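You operate a simulated robot arm through the tools that you are given. There is no shell and no other tool.

The job below is to be done with a simulated robot arm. You get a single attempt, and the scene is never put back.

JOB
Dose the shots on the mix card into the cup and stir it smooth with the yellow stick.
Fine: Slide the cup back out to stir it, put the stick back and leave the shot dial and the other cups as they are.

The check looks at the end state, three seconds after you hand in, the way a careful person would. Anything else that was tipped, shoved, dropped, spilled or broken makes it a failure.

ROBOT AND FRAMES
A 6-joint arm with a two-finger parallel gripper, fixed in place. Base frame: the origin is at the foot of the arm, x ahead of it, y to its left, z up; the work surface is at about z = 850. Readings come in mm, degrees, newtons and seconds.
With the tool pointing down near the work surface it reaches from about 300 to 660 mm from the base axis. Its first joint turns from -115.0 to 115.0 degrees. Payload 3.43 kg.
Tool frame: the origin (TCP) lies between the finger pads and is the grasp point; the fingertips stand 34 mm ahead of it; z points along the fingers, y is the line along which they close. Largest opening 128 mm; finger width 24, thickness 12; the body of the gripper, 48 by 130 mm, starts 96 mm behind the TCP.
Orientation is told as [roll, pitch, yaw] about the base's x, y, z axes, in that order, counted from this pose: with the fingers straight down and closing along the base's y, the tool's x points along the base's -x, its y along +y and its z along -z.

CONTROLS
- The arm moves only by the tool move_arm. Its argument "plan" is a list of rows, each a list of 6 numbers: the shift along the tool's x, y, z in mm, then the turn, a rotation vector about the tool's x, y, z in degrees. In form: [[x, y, z, wx, wy, wz], ...]. A call has 1 to 20 rows; each row shifts and turns the commanded pose from where the row before left it, along the tool's axes as they then stand. "claw" is the closure in counts, from 0 (fully open) to 255 (shut), set as the call begins (left out, the last holds). Rows are played at 5 a second. More than 50 mm and 8.6 degrees between two rows, or a gripper value outside its range, and nothing of the call is played. Where a pose cannot be reached the arm comes as near as it can. A force on the tool above 50 N (or 10 N above the force at the start of the call, whichever is more), or a blocked arm, ends the call early, and 0.2 s more pass. Each finger travels about 153 mm/s and halts on what it meets, pressing with about 33 N; the grip force reading is that of the motor and also rises with nothing between the fingers. The clock runs only during rows and for 0.2 s after the last one: add rows that do not move to give the fingers time. The reply holds the time, the measured pose of the TCP, the force on the tool along the base axes, the opening and the grip force, in the units named above and with some noise, with the torque about the TCP (base axes, N m) and any sound that the robot's microphone picked up, and new pictures: "views" is both (left out), scene, wrist or none.
- Cameras (640 x 400 px; columns grow to the right, rows downward): "scene" is fixed at [402.2, 500.2, 1463.6]; the picture's right is [-0.99, 0.13, 0.00], its down [0.04, 0.27, -0.96] and it looks along [-0.13, -0.95, -0.27] (base axes); focal length 346 px, centre (320, 200). "wrist" rides on the gripper at [76, -11, -160] in the tool frame; the picture's right is [0.15, 0.99, 0.00], its down [-0.88, 0.13, -0.46] and it looks along [-0.45, 0.07, 0.89] (tool axes); focal length 234 px, centre (320, 200). There is no depth. A picture from a camera that has moved, and an enlarged one, comes with that camera's place and axes in the base frame and with its lens.
- raise_lower(by): slides the trunk up (or, below 0, down) by that many mm; the arm rides with it, the base frame stays. It gives what a move gives, with no picture.
- inspect(camera, box): a new picture of the part [left, top, right, bottom] of that camera's present view, enlarged. No time passes.
- close_job(): hands the job in; it is judged then, once.

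Nothing tells you positions but the pictures and the camera data. Unless the task says otherwise, let go and move clear before handing in.

The tools are called after "Request:" as a command line: name --pt "numbers of a row" for each row, then --argument value for the rest, lists and objects as JSON in quotes. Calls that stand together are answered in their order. move_arm: Moves the arm, as the interface text tells. Its arguments: {"type":"object","properties":{"plan":{"type":"array"},"claw":{"type":"number"},"views":{"type":"string","enum":["both","scene","wrist","none"]}},"required":["plan"]} The other tools are called the same way: raise_lower (by) slides the trunk up or down; inspect (camera, box) takes an enlarged picture of a part of a camera's view; close_job () hands the job in.

At the start:

```text
time_s: 0.0
ee_pos: [114.5, -357.5, 1253.1]
tcp_rot: [0.0, 0.0, 0.1]
wrist_force: [0.0, 1.2, 0.1]
ft_torque: [0.03, 0.02, 0.0]
grip_width: 128.0
grip_force: 0.0
trunk travel left (down, up): [-925.0, 65.0]
```

scene: 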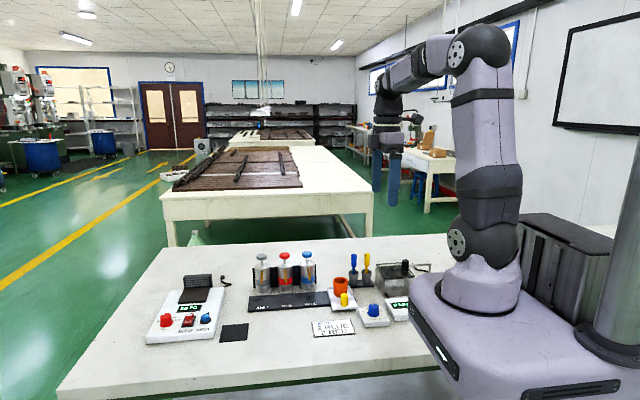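
wrist: 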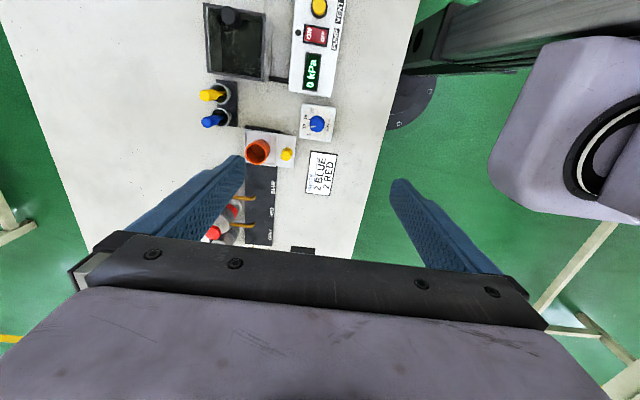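

I see a bench with a dispenser row (grey, red and blue bottles), a mix card, a small shaker or mixer, a dial, coloured sticks and cups. I'll enlarge the pictures first to understand the setup before moving anything.

Request:
inspect --camera "scene" --box '[230, 240, 430, 350]'

Request:
inspect --camera "scene" --box '[300, 250, 430, 340]'

Request:
inspect --camera "scene" --box '[130, 250, 260, 350]'

Request:
inspect --camera "wrist" --box '[180, 80, 360, 260]'

Request:
inspect --camera "wrist" --box '[180, 0, 380, 110]'

```text
3.20 times, centred on (330, 295) of scene
camera zoom: at [402.2, 500.2, 1463.6], right [-0.99, 0.13, 0.0], down [0.04, 0.27, -0.96], along [-0.13, -0.95, -0.27], focal length 1106 px, centre (288, -104)
```

zoom: 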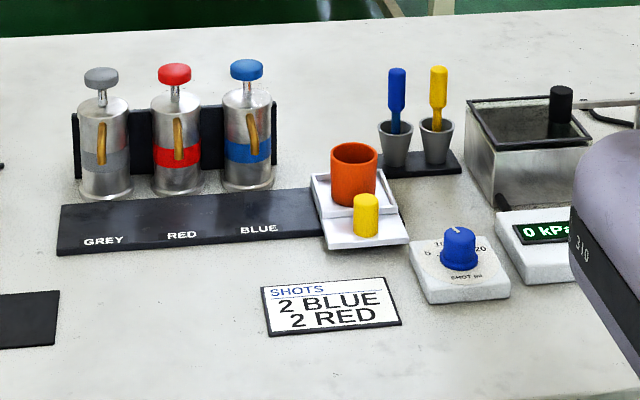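

```text
4.44 times, centred on (365, 295) of scene
camera zoom: at [402.2, 500.2, 1463.6], right [-0.99, 0.13, 0.0], down [0.04, 0.27, -0.96], along [-0.13, -0.95, -0.27], focal length 1536 px, centre (120, -222)
```

zoom: 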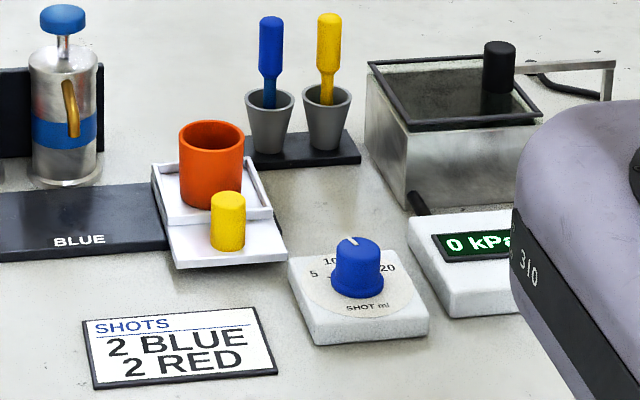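

```text
4.00 times, centred on (195, 300) of scene
camera zoom: at [402.2, 500.2, 1463.6], right [-0.99, 0.13, 0.0], down [0.04, 0.27, -0.96], along [-0.13, -0.95, -0.27], focal length 1383 px, centre (820, -200)
```

zoom: 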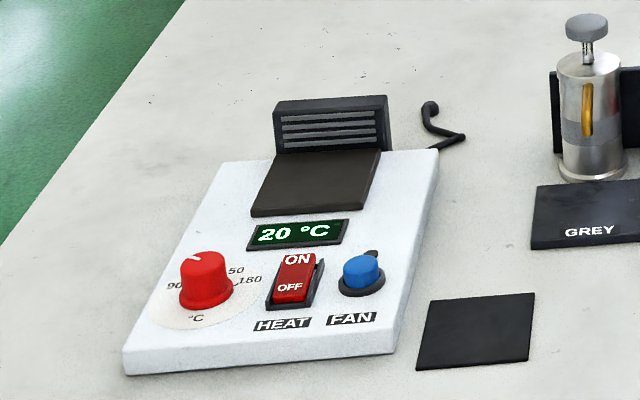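

```text
2.22 times, centred on (270, 170) of wrist
camera zoom: at [37.9, -367.7, 1413.4], right [-0.15, 0.99, 0.0], down [0.88, 0.13, 0.46], along [0.45, 0.07, -0.89], focal length 520 px, centre (431, 267)
```

zoom: 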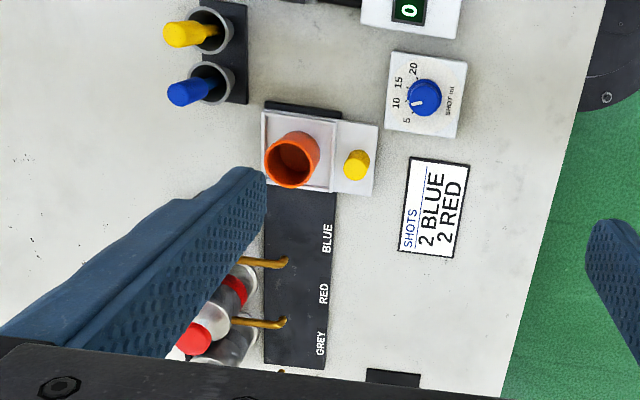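

```text
3.20 times, centred on (280, 55) of wrist
camera zoom: at [37.9, -367.7, 1413.4], right [-0.15, 0.99, 0.0], down [0.88, 0.13, 0.46], along [0.45, 0.07, -0.89], focal length 749 px, centre (448, 664)
```

zoom: 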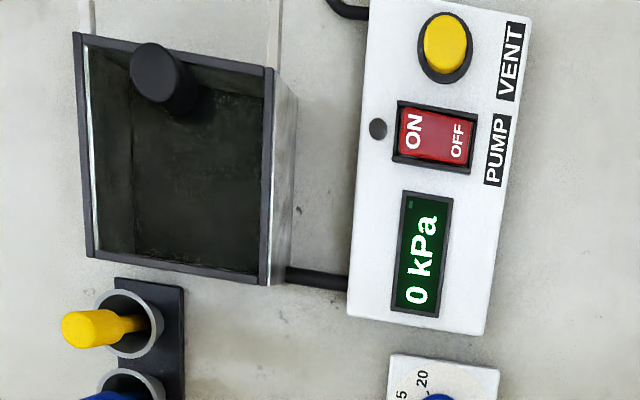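

The tray with the orange cup sits at the near end of a track in front of three pumps. The card reads 2 BLUE, 2 RED. I'll move to a closer, higher view over the track to measure things better.

Request:
move_arm --pt "-25 -25 20 0 0 0" --pt "-25 -25 20 0 0 0" --pt "-25 -25 20 0 0 0" --pt "-25 -25 20 0 0 0" --pt "0 0 0 0 0 0" --claw 0

```text
time_s: 1.2
ee_pos: [212.8, -456.3, 1174.5]
tcp_rot: [-0.2, 0.0, 0.0]
wrist_force: [0.3, 0.5, 0.7]
ft_torque: [-0.01, 0.0, 0.02]
grip_width: 127.8
grip_force: 0.1
trunk travel left (down, up): [-925.0, 65.0]
camera wrist: at [137.3, -466.4, 1333.1], right [-0.15, 0.99, 0.0], down [0.88, 0.13, 0.46], along [0.45, 0.07, -0.89], focal length 234 px, centre (320, 200)
```

scene: 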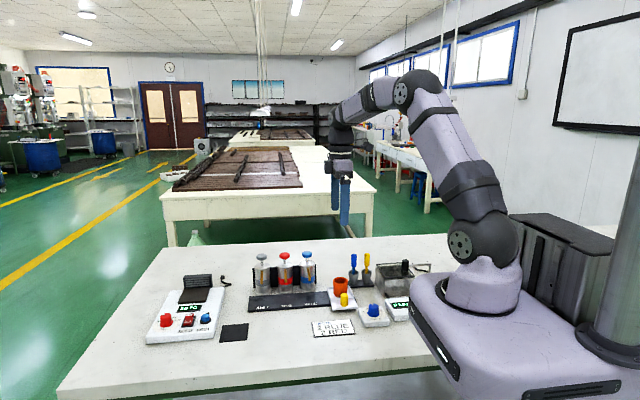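
wrist: 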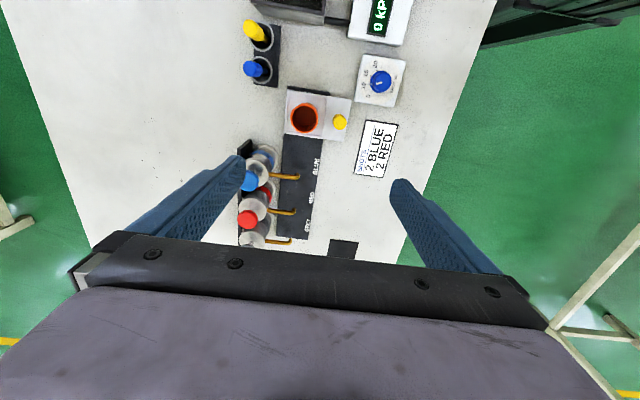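

Request:
inspect --camera "wrist" --box '[220, 70, 410, 250]'

Request:
inspect --camera "wrist" --box '[220, 130, 340, 250]'

Request:
inspect --camera "wrist" --box '[230, 0, 360, 140]'

Request:
inspect --camera "scene" --box '[240, 240, 320, 320]'

Request:
inspect --camera "scene" --box '[315, 250, 395, 330]'

```text
2.22 times, centred on (315, 160) of wrist
camera zoom: at [137.3, -466.4, 1333.1], right [-0.15, 0.99, 0.0], down [0.88, 0.13, 0.46], along [0.45, 0.07, -0.89], focal length 520 px, centre (331, 289)
```

zoom: 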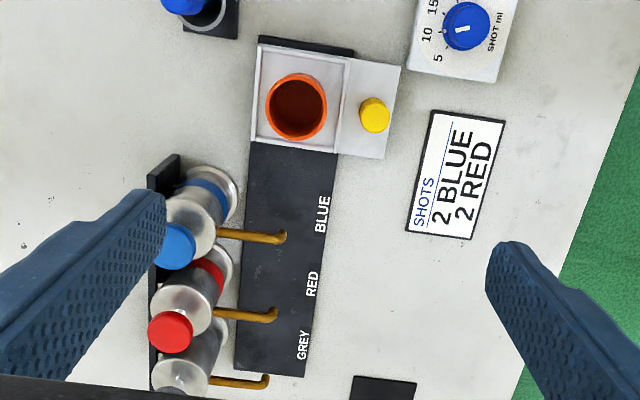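

```text
3.33 times, centred on (280, 190) of wrist
camera zoom: at [137.3, -466.4, 1333.1], right [-0.15, 0.99, 0.0], down [0.88, 0.13, 0.46], along [0.45, 0.07, -0.89], focal length 781 px, centre (453, 233)
```

zoom: 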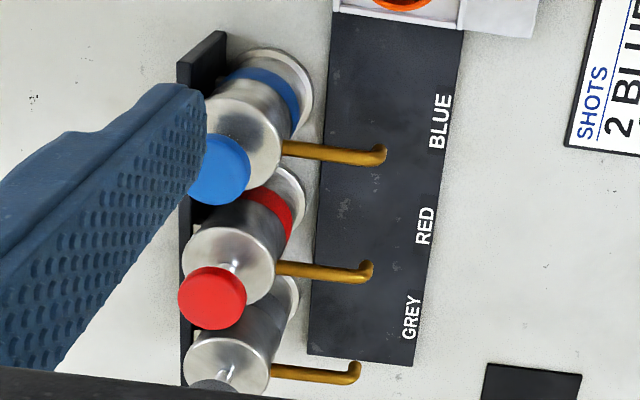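

```text
2.86 times, centred on (295, 70) of wrist
camera zoom: at [137.3, -466.4, 1333.1], right [-0.15, 0.99, 0.0], down [0.88, 0.13, 0.46], along [0.45, 0.07, -0.89], focal length 669 px, centre (391, 571)
```

zoom: 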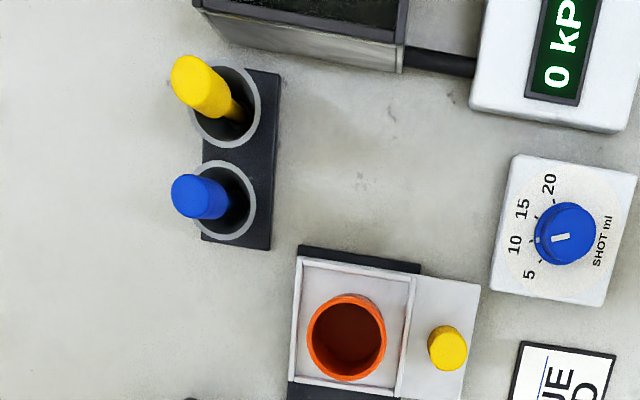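

```text
5.00 times, centred on (280, 280) of scene
camera zoom: at [402.2, 500.2, 1463.6], right [-0.99, 0.13, 0.0], down [0.04, 0.27, -0.96], along [-0.13, -0.95, -0.27], focal length 1728 px, centre (520, -200)
```

zoom: 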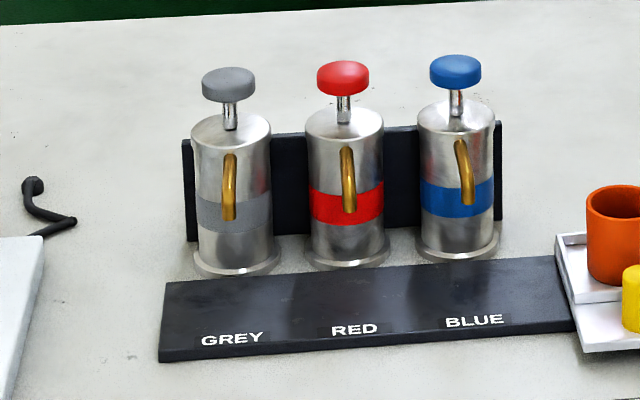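

```text
5.00 times, centred on (355, 290) of scene
camera zoom: at [402.2, 500.2, 1463.6], right [-0.99, 0.13, 0.0], down [0.04, 0.27, -0.96], along [-0.13, -0.95, -0.27], focal length 1728 px, centre (145, -250)
```

zoom: 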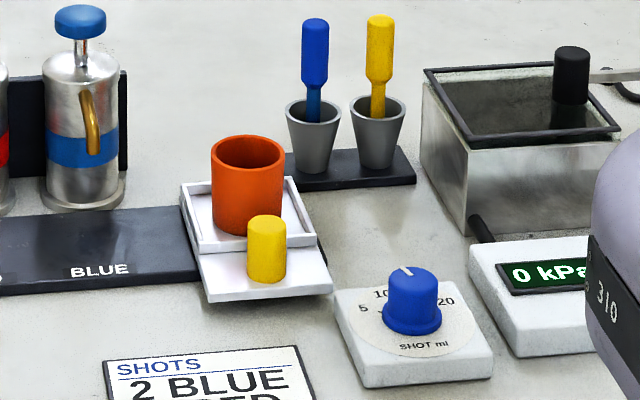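

The numbers agree across both cameras. Pump caps are at y≈-561, x≈301 (blue), 377 (red) and 451 (grey), with tops at z≈974. The cup is at about (199, -485) and the tray knob at about (198, -421), top z≈894. I'll turn the tool 90° so the fingers close along x, which gives a firm push on the knob.

Request:
move_arm --pt "0 0 0 0 0 8.2" --pt "0 0 0 0 0 8.2" --pt "0 0 0 0 0 8.2" --pt "0 0 0 0 0 8.2" --pt "0 0 0 0 0 8.2" --pt "0 0 0 0 0 8.2" --pt "0 0 0 0 0 8.2" --pt "0 0 0 0 0 8.2" --pt "0 0 0 0 0 8.2" --pt "0 0 0 0 0 8.2" --pt "0 0 0 0 0 8.0" --pt "0 0 0 0 0 0" --pt "0 0 0 0 0 0"

```text
time_s: 4.0
ee_pos: [212.5, -456.4, 1174.4]
tcp_rot: [-0.1, 0.0, -89.9]
wrist_force: [-0.3, 0.7, 0.1]
ft_torque: [0.03, -0.03, 0.03]
grip_width: 128.1
grip_force: 0.0
trunk travel left (down, up): [-925.0, 65.0]
camera wrist: at [202.4, -380.5, 1333.4], right [0.99, 0.15, 0.0], down [0.13, -0.88, 0.46], along [0.07, -0.45, -0.89], focal length 234 px, centre (320, 200)
```

scene: 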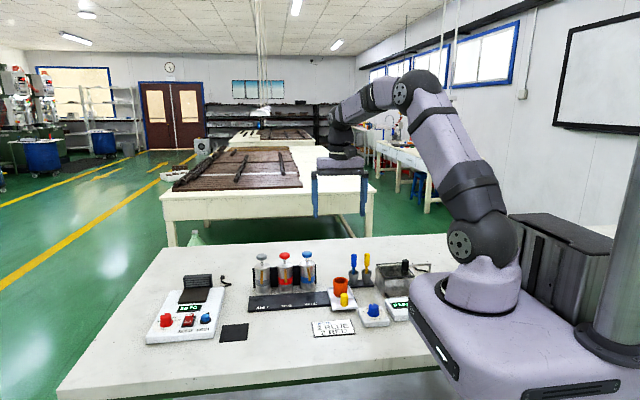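
wrist: 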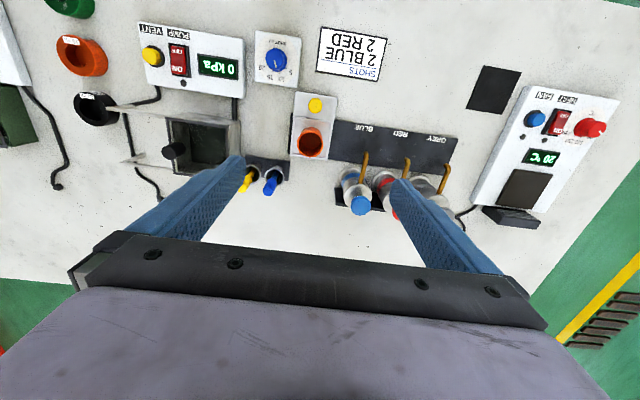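

Request:
inspect --camera "wrist" --box '[220, 80, 480, 240]'

Request:
inspect --camera "wrist" --box '[10, 0, 290, 200]'

```text
2.46 times, centred on (350, 160) of wrist
camera zoom: at [202.4, -380.5, 1333.4], right [0.99, 0.15, 0.0], down [0.13, -0.88, 0.46], along [0.07, -0.45, -0.89], focal length 576 px, centre (246, 298)
```

zoom: 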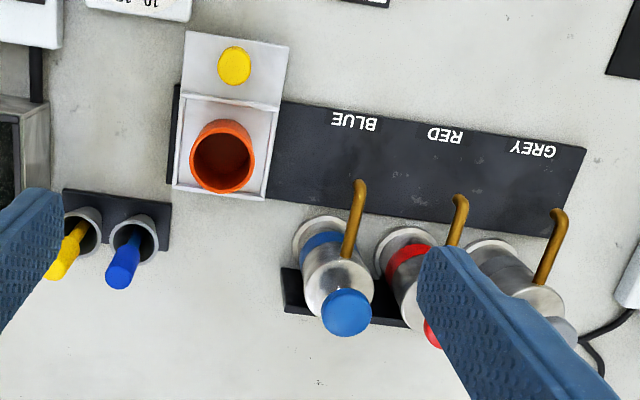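

```text
2.00 times, centred on (150, 100) of wrist
camera zoom: at [202.4, -380.5, 1333.4], right [0.99, 0.15, 0.0], down [0.13, -0.88, 0.46], along [0.07, -0.45, -0.89], focal length 468 px, centre (660, 400)
```

zoom: 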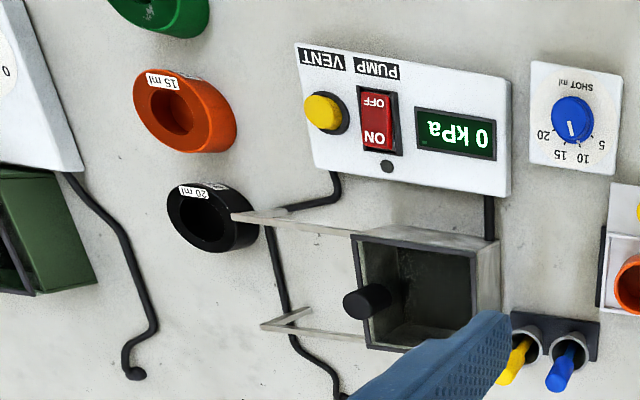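

Positions are confirmed. I'll partly close the fingers and drop to a hover just above the yellow tray knob.

Request:
move_arm --pt "7.2 -2.6 30 0 0 0" --pt "7.2 -2.6 30 0 0 0" --pt "7.2 -2.6 30 0 0 0" --pt "7.2 -2.6 30 0 0 0" --pt "7.2 -2.6 30 0 0 0" --pt "0 0 60 0 0 0" --pt "0 0 0 0 0 0" --claw 143

```text
refused: row 6 steps farther than a row can; nothing moved
```

Request:
move_arm --pt "7.2 -2.6 30 0 0 0" --pt "7.2 -2.6 30 0 0 0" --pt "7.2 -2.6 30 0 0 0" --pt "7.2 -2.6 30 0 0 0" --pt "7.2 -2.6 30 0 0 0" --pt "0 0 30 0 0 0" --pt "0 0 20 0 0 0" --pt "0 0 0 0 0 0" --claw 143

```text
time_s: 5.8
ee_pos: [201.5, -420.4, 973.7]
tcp_rot: [-0.1, 0.0, -90.0]
wrist_force: [0.3, -0.6, 0.0]
ft_torque: [0.03, -0.02, -0.04]
grip_width: 56.2
grip_force: 0.1
trunk travel left (down, up): [-925.0, 65.0]
camera wrist: at [188.9, -344.2, 1132.9], right [0.99, 0.15, 0.0], down [0.13, -0.88, 0.46], along [0.07, -0.45, -0.89], focal length 234 px, centre (320, 200)
```

scene: 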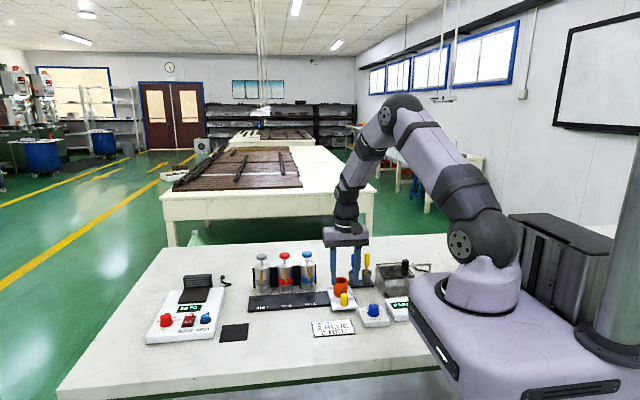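
wrist: 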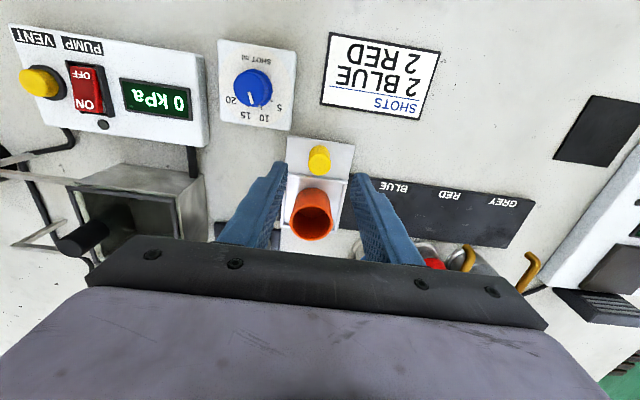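

Request:
inspect --camera "wrist" --box '[270, 120, 380, 250]'

Request:
inspect --camera "scene" --box '[315, 225, 395, 325]'

```text
3.08 times, centred on (325, 185) of wrist
camera zoom: at [188.9, -344.2, 1132.9], right [0.99, 0.15, 0.0], down [0.13, -0.88, 0.46], along [0.07, -0.45, -0.89], focal length 720 px, centre (305, 246)
```

zoom: 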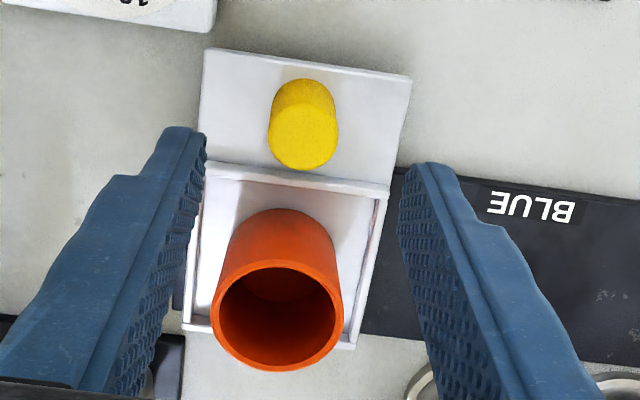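

```text
4.00 times, centred on (355, 275) of scene
camera zoom: at [402.2, 500.2, 1463.6], right [-0.99, 0.13, 0.0], down [0.04, 0.27, -0.96], along [-0.13, -0.95, -0.27], focal length 1383 px, centre (180, -100)
```

zoom: 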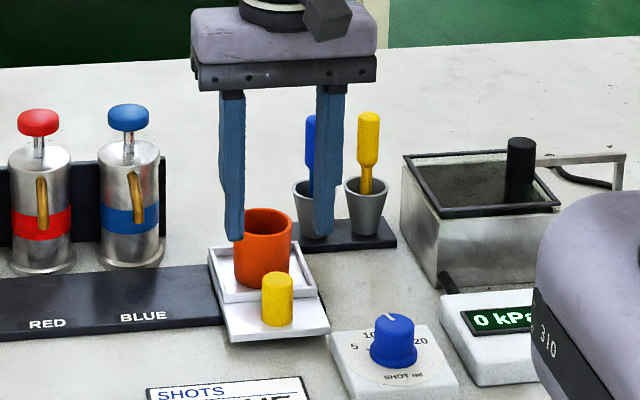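

The tool is centred over the knob in x. I'll lower so the pads straddle it, keeping the tips just above the tray.

Request:
move_arm --pt "-0.5 0 20 0 0 0" --pt "-1 0 20 0 0 0" --pt "0 0 15 0 0 0" --pt "0 0 12 0 0 0" --pt "0 0 6 0 0 0" --pt "0 0 0 0 0 0" --claw 143

```text
time_s: 7.2
ee_pos: [201.3, -422.5, 902.6]
tcp_rot: [0.0, 0.0, -90.0]
wrist_force: [1.3, 0.7, 4.7]
ft_torque: [0.07, 0.14, -0.04]
grip_width: 56.1
grip_force: 0.0
trunk travel left (down, up): [-925.0, 65.0]
camera wrist: at [189.2, -346.0, 1060.9], right [0.99, 0.15, 0.0], down [0.13, -0.88, 0.46], along [0.07, -0.45, -0.89], focal length 234 px, centre (320, 200)
```

scene: 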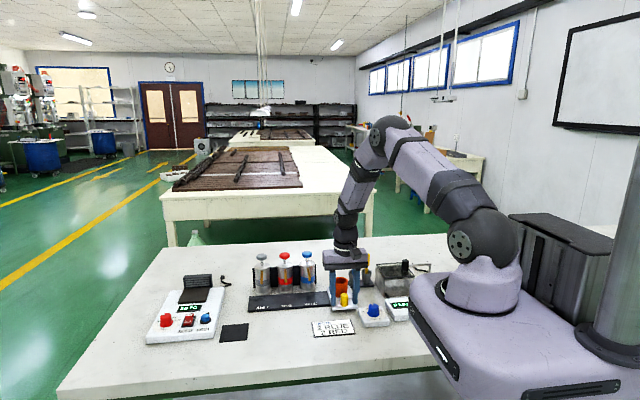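
wrist: 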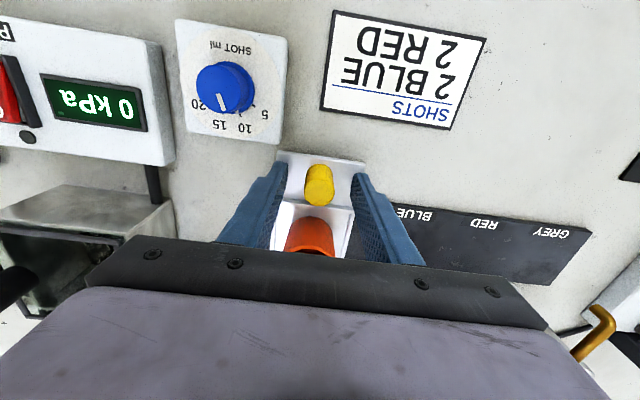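

Request:
inspect --camera "wrist" --box '[210, 130, 430, 270]'

Request:
inspect --camera "scene" --box '[315, 240, 395, 320]'

```text
2.86 times, centred on (320, 200) of wrist
camera zoom: at [189.2, -346.0, 1060.9], right [0.99, 0.15, 0.0], down [0.13, -0.88, 0.46], along [0.07, -0.45, -0.89], focal length 669 px, centre (320, 200)
```

zoom: 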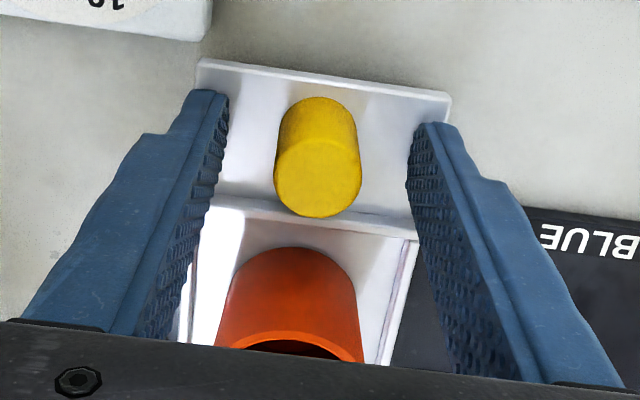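

```text
5.00 times, centred on (355, 280) of scene
camera zoom: at [402.2, 500.2, 1463.6], right [-0.99, 0.13, 0.0], down [0.04, 0.27, -0.96], along [-0.13, -0.95, -0.27], focal length 1728 px, centre (145, -200)
```

zoom: 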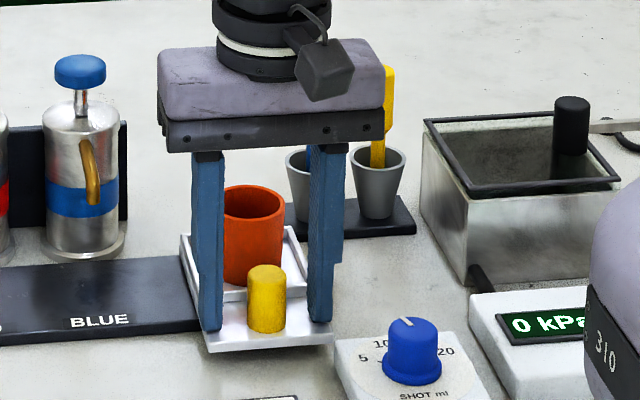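

The fingertips are lightly touching the tray (4.7 N), so I'll lift 4 mm and then close gently on the knob.

Request:
move_arm --pt "0 0 -4 0 0 0" --pt "0 0 0 0 0 0" --claw 143 --views "none"

Request:
move_arm --pt "0 0 0 0 0 0" --pt "0 0 0 0 0 0" --pt "0 0 0 0 0 0" --claw 225

```text
time_s: 7.8
ee_pos: [200.9, -422.9, 906.2]
tcp_rot: [0.0, 0.0, -90.1]
wrist_force: [0.7, -0.1, -1.2]
ft_torque: [0.02, 0.04, -0.02]
grip_width: 56.2
grip_force: 0.1
trunk travel left (down, up): [-925.0, 65.0]
```

```text
time_s: 8.6
ee_pos: [200.1, -421.1, 904.2]
tcp_rot: [0.1, -0.1, -90.0]
wrist_force: [-1.1, 0.3, -2.0]
ft_torque: [-0.05, -0.68, -0.04]
grip_width: 23.5
grip_force: 45.7
trunk travel left (down, up): [-925.0, 65.0]
camera wrist: at [189.2, -346.0, 1064.1], right [0.99, 0.15, 0.0], down [0.13, -0.88, 0.46], along [0.07, -0.45, -0.89], focal length 234 px, centre (320, 200)
```

scene: 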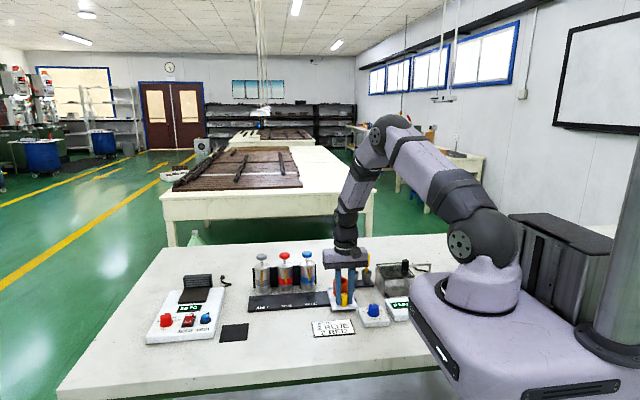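
wrist: 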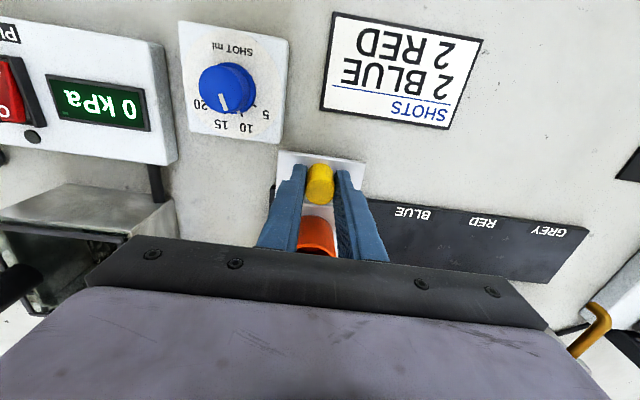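

The knob is gripped (23.5 mm). I'll slide the tray along +x toward the BLUE station, gently.

Request:
move_arm --pt "0 3 0 0 0 0" --pt "0 6 0 0 0 0" --pt "0 8 0 0 0 0" --pt "0 8 0 0 0 0" --pt "0 0 0 0 0 0" --claw 225

```text
time_s: 9.8
ee_pos: [226.9, -421.9, 905.9]
tcp_rot: [0.0, -0.1, -90.0]
wrist_force: [0.3, 1.6, -3.8]
ft_torque: [-0.12, -0.79, 0.05]
grip_width: 23.6
grip_force: 45.1
trunk travel left (down, up): [-925.0, 65.0]
camera wrist: at [214.7, -346.1, 1064.2], right [0.99, 0.15, 0.0], down [0.13, -0.88, 0.46], along [0.07, -0.45, -0.89], focal length 234 px, centre (320, 200)
```

scene: 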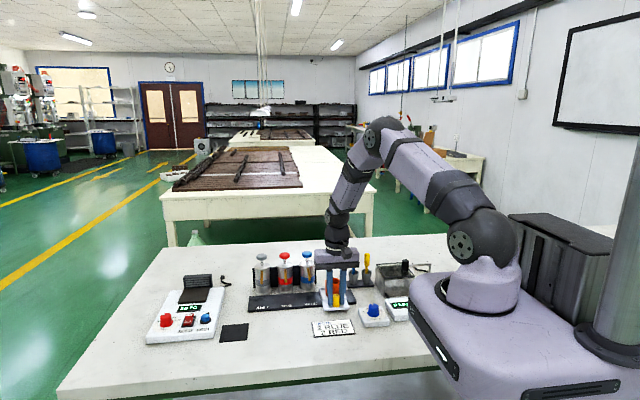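
wrist: 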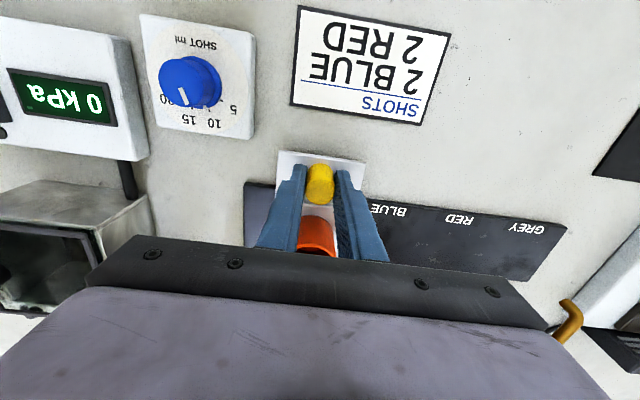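

The tray slides freely with the cup standing. I'll continue to BLUE (x≈301).

Request:
move_arm --pt "0 4 0 0 0 0" --pt "0 8 0 0 0 0" --pt "0 9 0 0 0 0" --pt "0 9 0 0 0 0" --pt "0 9 0 0 0 0" --pt "0 9 0 0 0 0" --pt "0 9 0 0 0 0" --pt "0 8 0 0 0 0" --pt "0 6 0 0 0 0" --pt "0 4 0 0 0 0" --pt "0 0 0 0 0 0" --claw 225

```text
time_s: 12.2
ee_pos: [299.3, -421.8, 904.6]
tcp_rot: [-0.2, -0.1, -90.0]
wrist_force: [-0.9, 5.7, -5.4]
ft_torque: [1.04, -0.72, 0.03]
grip_width: 23.6
grip_force: 45.2
trunk travel left (down, up): [-925.0, 65.0]
camera wrist: at [289.3, -346.1, 1064.2], right [0.99, 0.15, 0.0], down [0.13, -0.88, 0.46], along [0.07, -0.45, -0.89], focal length 234 px, centre (320, 200)
```

scene: 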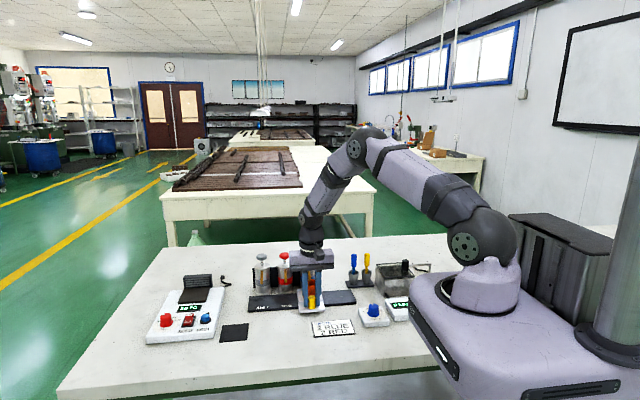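
wrist: 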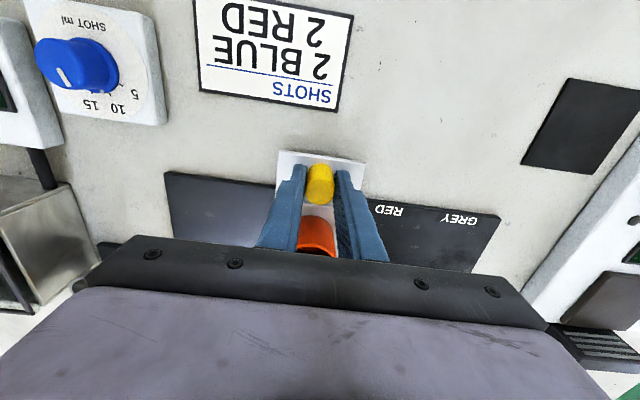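

Request:
inspect --camera "scene" --box '[255, 240, 355, 320]'

Request:
inspect --camera "wrist" --box '[220, 130, 440, 270]'

```text
5.00 times, centred on (305, 280) of scene
camera zoom: at [402.2, 500.2, 1463.6], right [-0.99, 0.13, 0.0], down [0.04, 0.27, -0.96], along [-0.13, -0.95, -0.27], focal length 1728 px, centre (395, -200)
```

zoom: 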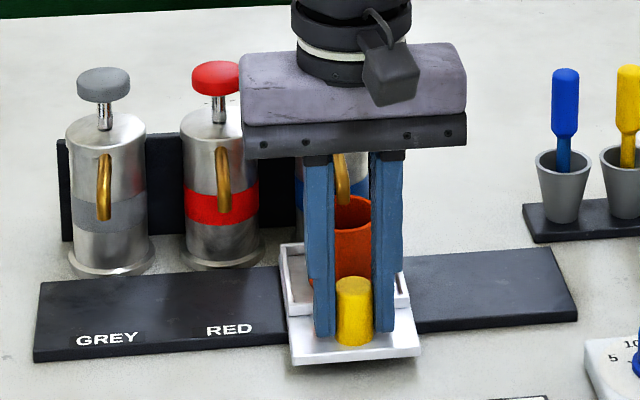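

```text
2.86 times, centred on (330, 200) of wrist
camera zoom: at [289.3, -346.1, 1064.2], right [0.99, 0.15, 0.0], down [0.13, -0.88, 0.46], along [0.07, -0.45, -0.89], focal length 669 px, centre (291, 200)
```

zoom: 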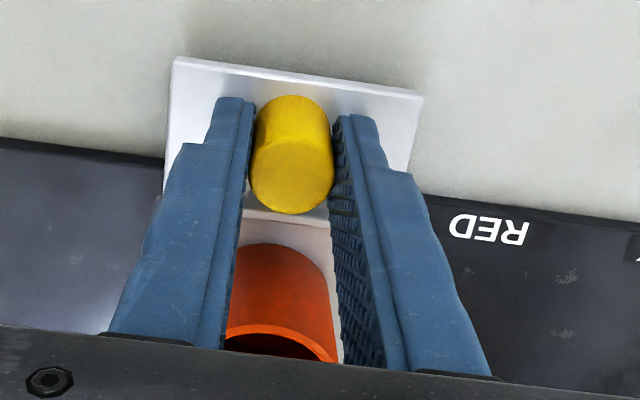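

The spout now sits over the cup. I'll let go of the knob and rise clear to check alignment from above.

Request:
move_arm --pt "0 0 0 0 0 0" --pt "0 0 0 0 0 0" --pt "0 0 -30 0 0 0" --pt "0 0 -40 0 0 0" --pt "0 0 -45 0 0 0" --pt "0 0 -45 0 0 0" --pt "0 0 0 0 0 0" --claw 143

```text
time_s: 13.8
ee_pos: [300.9, -420.4, 1066.1]
tcp_rot: [0.0, -0.1, -90.0]
wrist_force: [1.4, -0.3, 0.3]
ft_torque: [0.0, 0.01, -0.01]
grip_width: 56.3
grip_force: 0.2
trunk travel left (down, up): [-925.0, 65.0]
camera wrist: at [289.7, -345.0, 1224.6], right [0.99, 0.15, 0.0], down [0.13, -0.88, 0.46], along [0.07, -0.45, -0.89], focal length 234 px, centre (320, 200)
```

scene: 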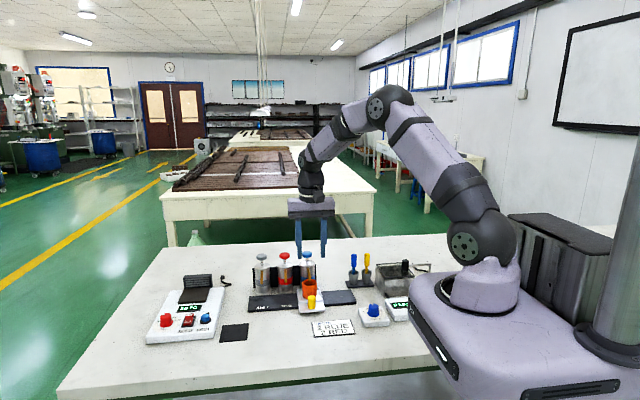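
wrist: 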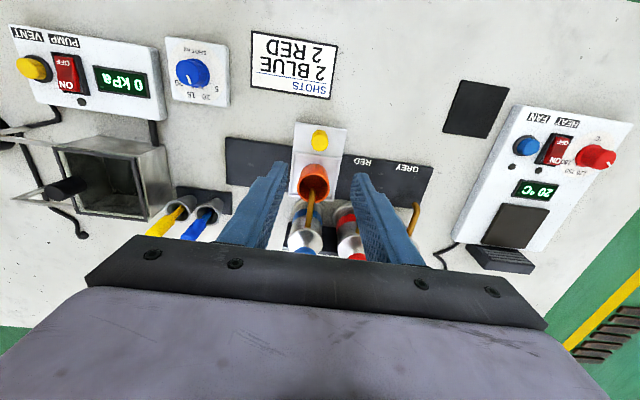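

Request:
inspect --camera "wrist" --box '[260, 120, 380, 260]'

Request:
inspect --camera "scene" --box '[265, 240, 345, 320]'

```text
2.86 times, centred on (320, 190) of wrist
camera zoom: at [289.7, -345.0, 1224.6], right [0.99, 0.15, 0.0], down [0.13, -0.88, 0.46], along [0.07, -0.45, -0.89], focal length 669 px, centre (320, 229)
```

zoom: 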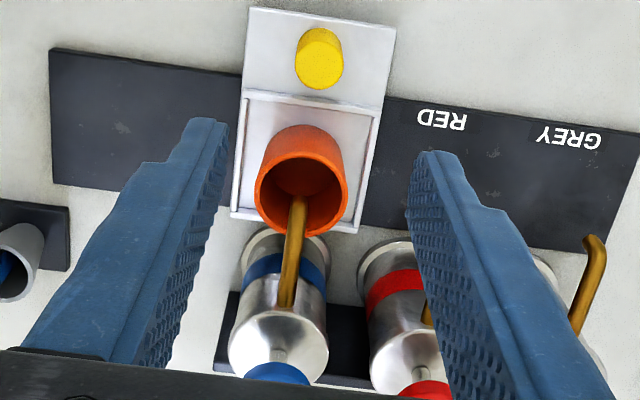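

```text
5.00 times, centred on (305, 280) of scene
camera zoom: at [402.2, 500.2, 1463.6], right [-0.99, 0.13, 0.0], down [0.04, 0.27, -0.96], along [-0.13, -0.95, -0.27], focal length 1728 px, centre (395, -200)
```

zoom: 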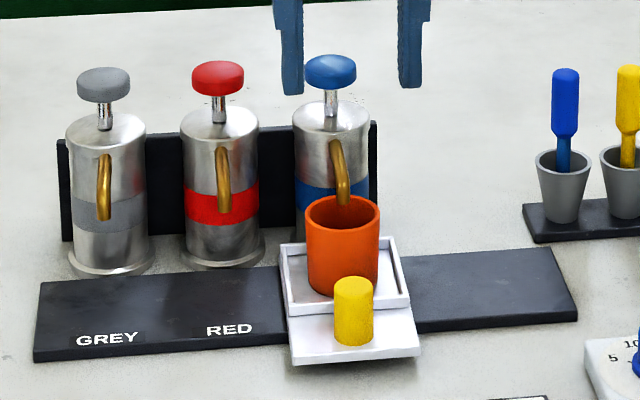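

The spout is centred in the cup. Now I'll close the fingers and move above the blue pump cap.

Request:
move_arm --pt "-20 0.2 0 0 0 0" --pt "-30 0.2 0 0 0 0" --pt "-30 0.2 0 0 0 0" --pt "-30 0.2 0 0 0 0" --pt "-20 0 0 0 0 0" --pt "-10.5 0 0 0 0 0" --pt "0 0 0 0 0 0" --pt "0 0 0 0 0 0" --claw 255

```text
time_s: 15.6
ee_pos: [300.7, -549.0, 1065.6]
tcp_rot: [0.0, 0.0, -90.0]
wrist_force: [0.3, -0.3, -0.2]
ft_torque: [-0.02, 0.0, 0.03]
grip_width: 0.0
grip_force: 33.1
out of reach, approached as far as the arm can: row 5, 6
trunk travel left (down, up): [-925.0, 65.0]
camera wrist: at [288.8, -472.9, 1224.3], right [0.99, 0.15, 0.0], down [0.13, -0.88, 0.46], along [0.07, -0.45, -0.89], focal length 234 px, centre (320, 200)
```

scene: 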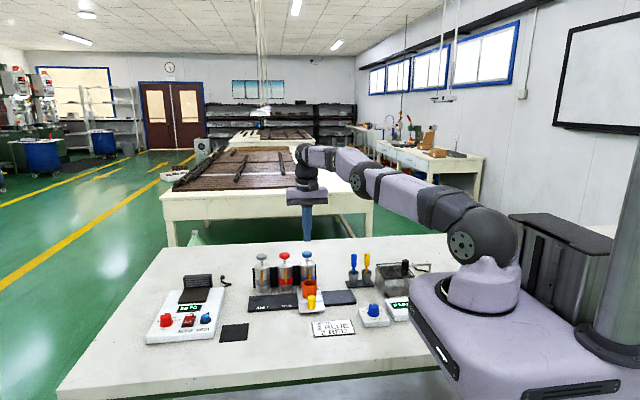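
wrist: 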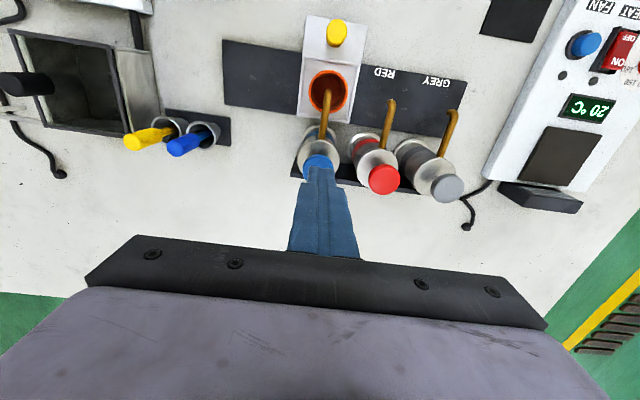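

Straight down, the arm reaches its limit just short of the blue cap. I'll back off slightly and tilt the tool about 16° so the fingertips lean outward, which gives more reach.

Request:
move_arm --pt "15 0 0 0 0 0" --pt "0 0 0 0 -4 0" --pt "0 0 0 0 -6 0" --pt "0 0 0 0 -6 0" --pt "0 0 0 0 0 0" --pt "0 0 0 0 0 0" --claw 255

```text
time_s: 17.0
ee_pos: [300.5, -533.0, 1065.6]
tcp_rot: [0.0, -16.2, -90.0]
wrist_force: [0.4, 1.2, -0.1]
ft_torque: [0.0, 0.0, 0.01]
grip_width: 0.2
grip_force: 33.1
trunk travel left (down, up): [-925.0, 65.0]
camera wrist: at [288.8, -416.4, 1197.1], right [0.99, 0.14, -0.04], down [0.13, -0.72, 0.68], along [0.07, -0.68, -0.73], focal length 234 px, centre (320, 200)
```

scene: 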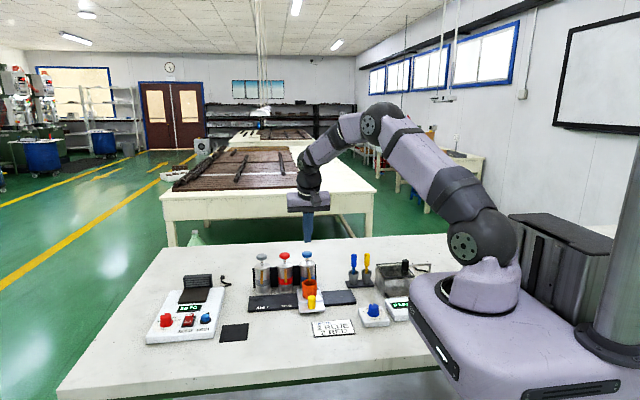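
wrist: 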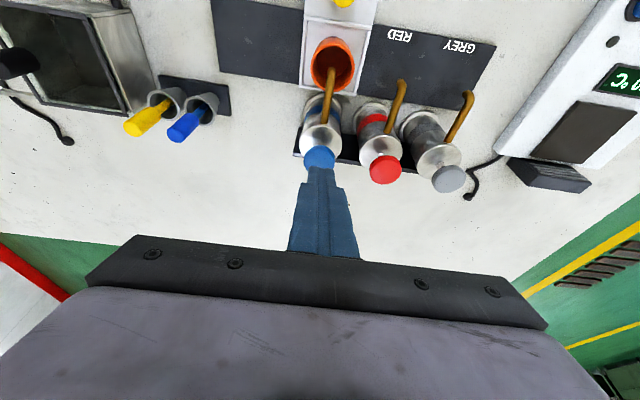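

The tilt points the right way and the arm has reach to spare. I'll hover just above the blue cap centre.

Request:
move_arm --pt "-8.4 0.7 20.6 0 0 0" --pt "-8.4 0.7 20.6 0 0 0" --pt "0 0 0 0 0 0" --pt "0 0 0 0 0 0" --claw 255

```text
time_s: 18.0
ee_pos: [302.8, -562.4, 1029.3]
tcp_rot: [-0.1, -15.9, -90.0]
wrist_force: [-0.1, -0.3, 0.0]
ft_torque: [-0.02, 0.02, -0.02]
grip_width: 0.0
grip_force: 33.0
trunk travel left (down, up): [-925.0, 65.0]
camera wrist: at [290.6, -444.6, 1161.1], right [0.99, 0.14, -0.04], down [0.13, -0.72, 0.68], along [0.07, -0.68, -0.73], focal length 234 px, centre (320, 200)
```

scene: 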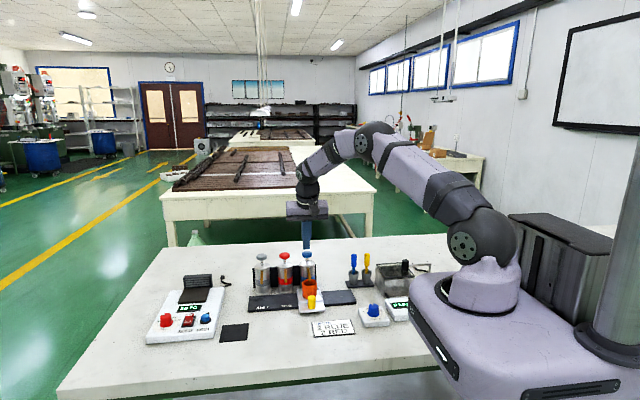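
wrist: 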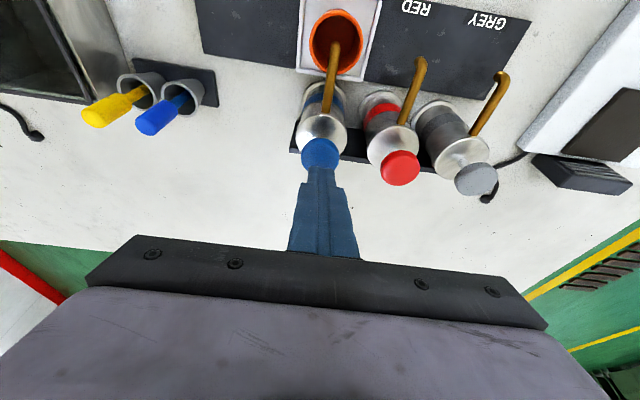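

Request:
inspect --camera "wrist" --box '[270, 100, 430, 220]'

Request:
inspect --camera "scene" --box '[265, 220, 345, 300]'

```text
3.33 times, centred on (350, 160) of wrist
camera zoom: at [290.6, -444.6, 1161.1], right [0.99, 0.14, -0.04], down [0.13, -0.72, 0.68], along [0.07, -0.68, -0.73], focal length 781 px, centre (220, 333)
```

zoom: 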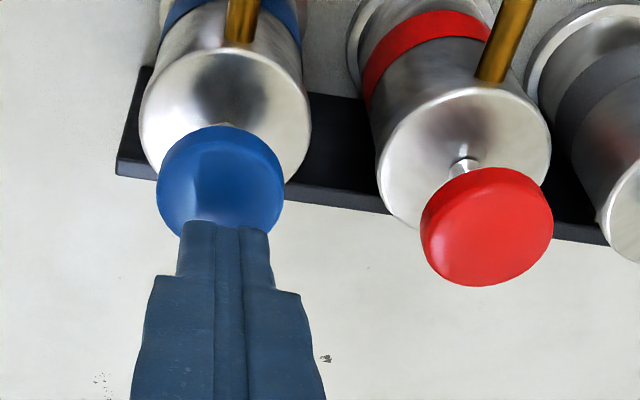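

```text
5.00 times, centred on (305, 260) of scene
camera zoom: at [402.2, 500.2, 1463.6], right [-0.99, 0.13, 0.0], down [0.04, 0.27, -0.96], along [-0.13, -0.95, -0.27], focal length 1728 px, centre (395, -100)
```

zoom: 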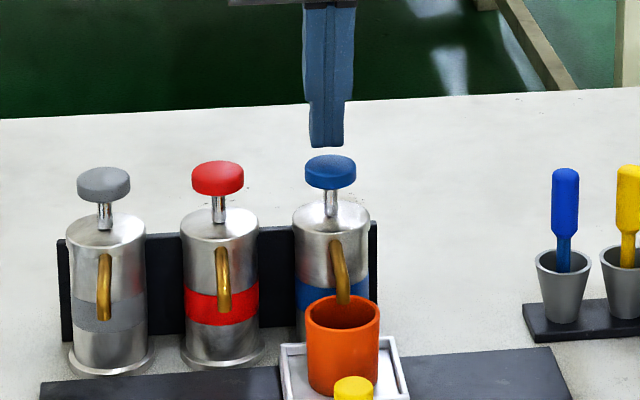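

The tip is lined up in x over the blue cap. I'll lower straight down in small steps and watch the force and sound.

Request:
move_arm --pt "1.93 0 6.73 0 0 0" --pt "1.93 0 6.73 0 0 0" --pt "0.83 0 2.88 0 0 0" --pt "0.83 0 2.88 0 0 0" --pt "0 0 0 0 0 0" --claw 255

```text
time_s: 19.2
ee_pos: [302.2, -561.5, 1010.8]
tcp_rot: [0.0, -16.0, -90.0]
wrist_force: [2.0, -1.2, 5.5]
ft_torque: [-0.01, -0.06, -0.01]
grip_width: 0.0
grip_force: 33.0
trunk travel left (down, up): [-925.0, 65.0]
camera wrist: at [290.1, -444.6, 1142.4], right [0.99, 0.14, -0.04], down [0.13, -0.72, 0.68], along [0.07, -0.68, -0.73], focal length 234 px, centre (320, 200)
```

scene: 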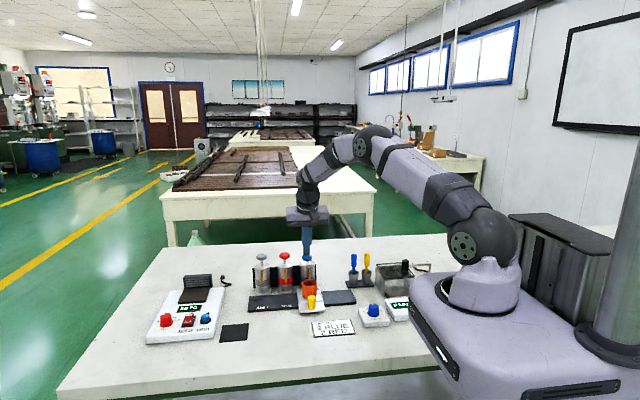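
wrist: 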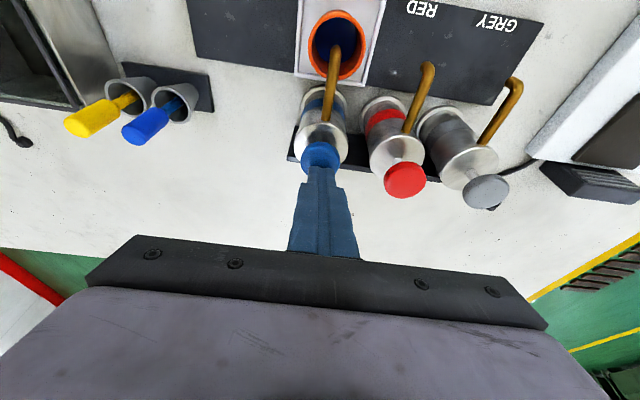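

Request:
inspect --camera "wrist" --box '[270, 0, 430, 200]'

Request:
inspect --camera "scene" --box '[265, 220, 345, 300]'

```text
2.00 times, centred on (350, 100) of wrist
camera zoom: at [290.1, -444.6, 1142.4], right [0.99, 0.14, -0.04], down [0.13, -0.72, 0.68], along [0.07, -0.68, -0.73], focal length 468 px, centre (260, 400)
```

zoom: 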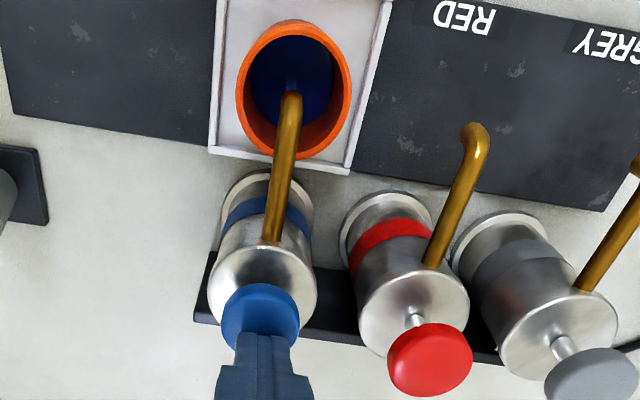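

```text
5.00 times, centred on (305, 260) of scene
camera zoom: at [402.2, 500.2, 1463.6], right [-0.99, 0.13, 0.0], down [0.04, 0.27, -0.96], along [-0.13, -0.95, -0.27], focal length 1728 px, centre (395, -100)
```

zoom: 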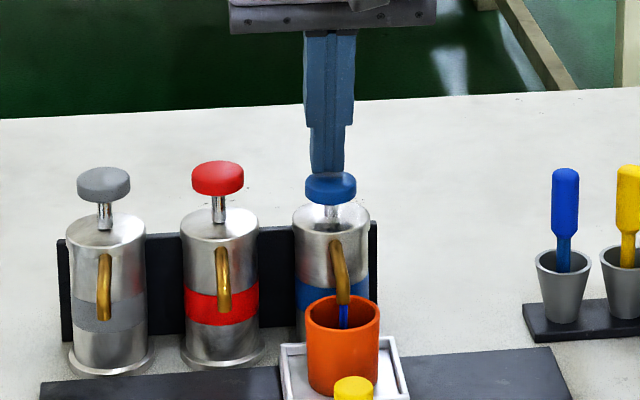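

The blue plunger is already down about 11 mm and a blue stream is running into the cup. I'll finish the stroke to its stop in small steps so that it counts as one full shot.

Request:
move_arm --pt "0.55 0 1.92 0 0 0" --pt "0.55 0 1.92 0 0 0" --claw 255

```text
time_s: 19.8
ee_pos: [300.7, -561.4, 1007.8]
tcp_rot: [0.0, -16.1, -89.9]
wrist_force: [0.8, -2.9, 7.2]
ft_torque: [-0.05, -0.08, 0.01]
grip_width: 0.2
grip_force: 33.1
trunk travel left (down, up): [-925.0, 65.0]
camera wrist: at [290.0, -444.4, 1138.5], right [0.99, 0.14, -0.04], down [0.13, -0.72, 0.68], along [0.07, -0.68, -0.73], focal length 234 px, centre (320, 200)
```

scene: 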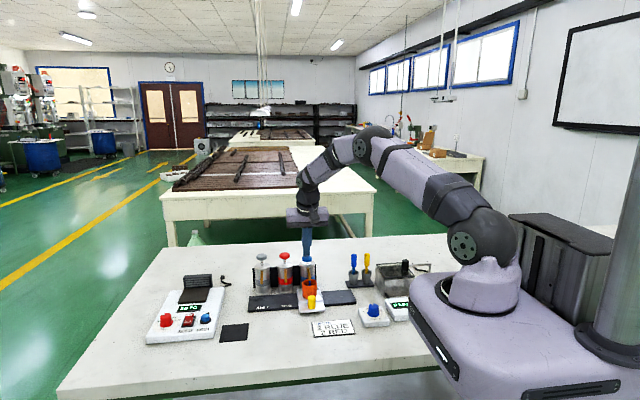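
wrist: 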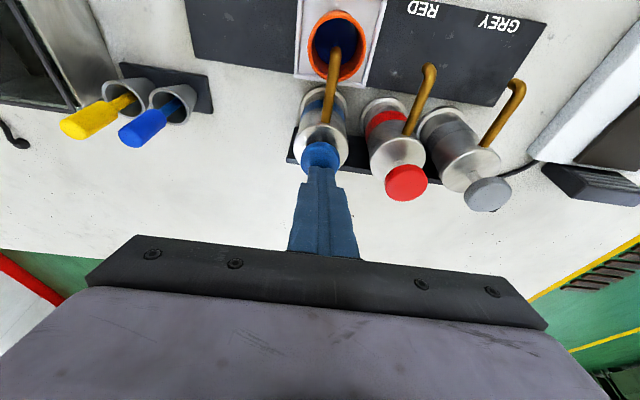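

Request:
inspect --camera "wrist" --box '[270, 0, 430, 200]'

Request:
inspect --camera "scene" --box '[265, 220, 345, 300]'

```text
2.00 times, centred on (350, 100) of wrist
camera zoom: at [290.0, -444.4, 1138.5], right [0.99, 0.14, -0.04], down [0.13, -0.72, 0.68], along [0.07, -0.68, -0.73], focal length 468 px, centre (260, 400)
```

zoom: 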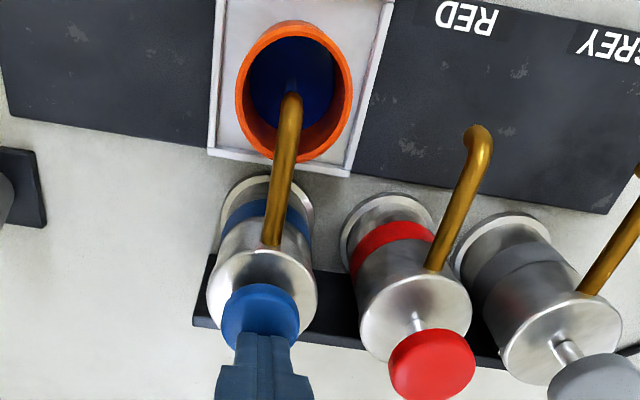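

```text
5.00 times, centred on (305, 260) of scene
camera zoom: at [402.2, 500.2, 1463.6], right [-0.99, 0.13, 0.0], down [0.04, 0.27, -0.96], along [-0.13, -0.95, -0.27], focal length 1728 px, centre (395, -100)
```

zoom: 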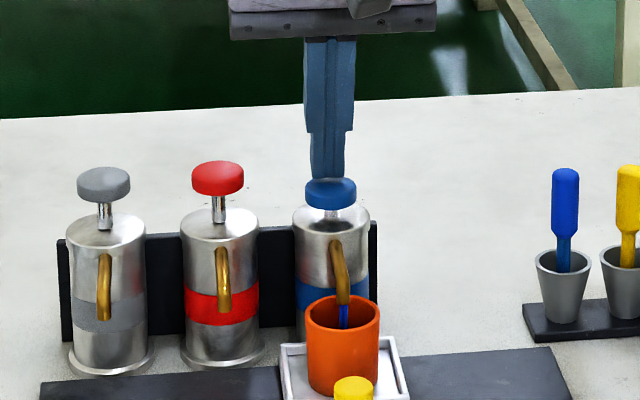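

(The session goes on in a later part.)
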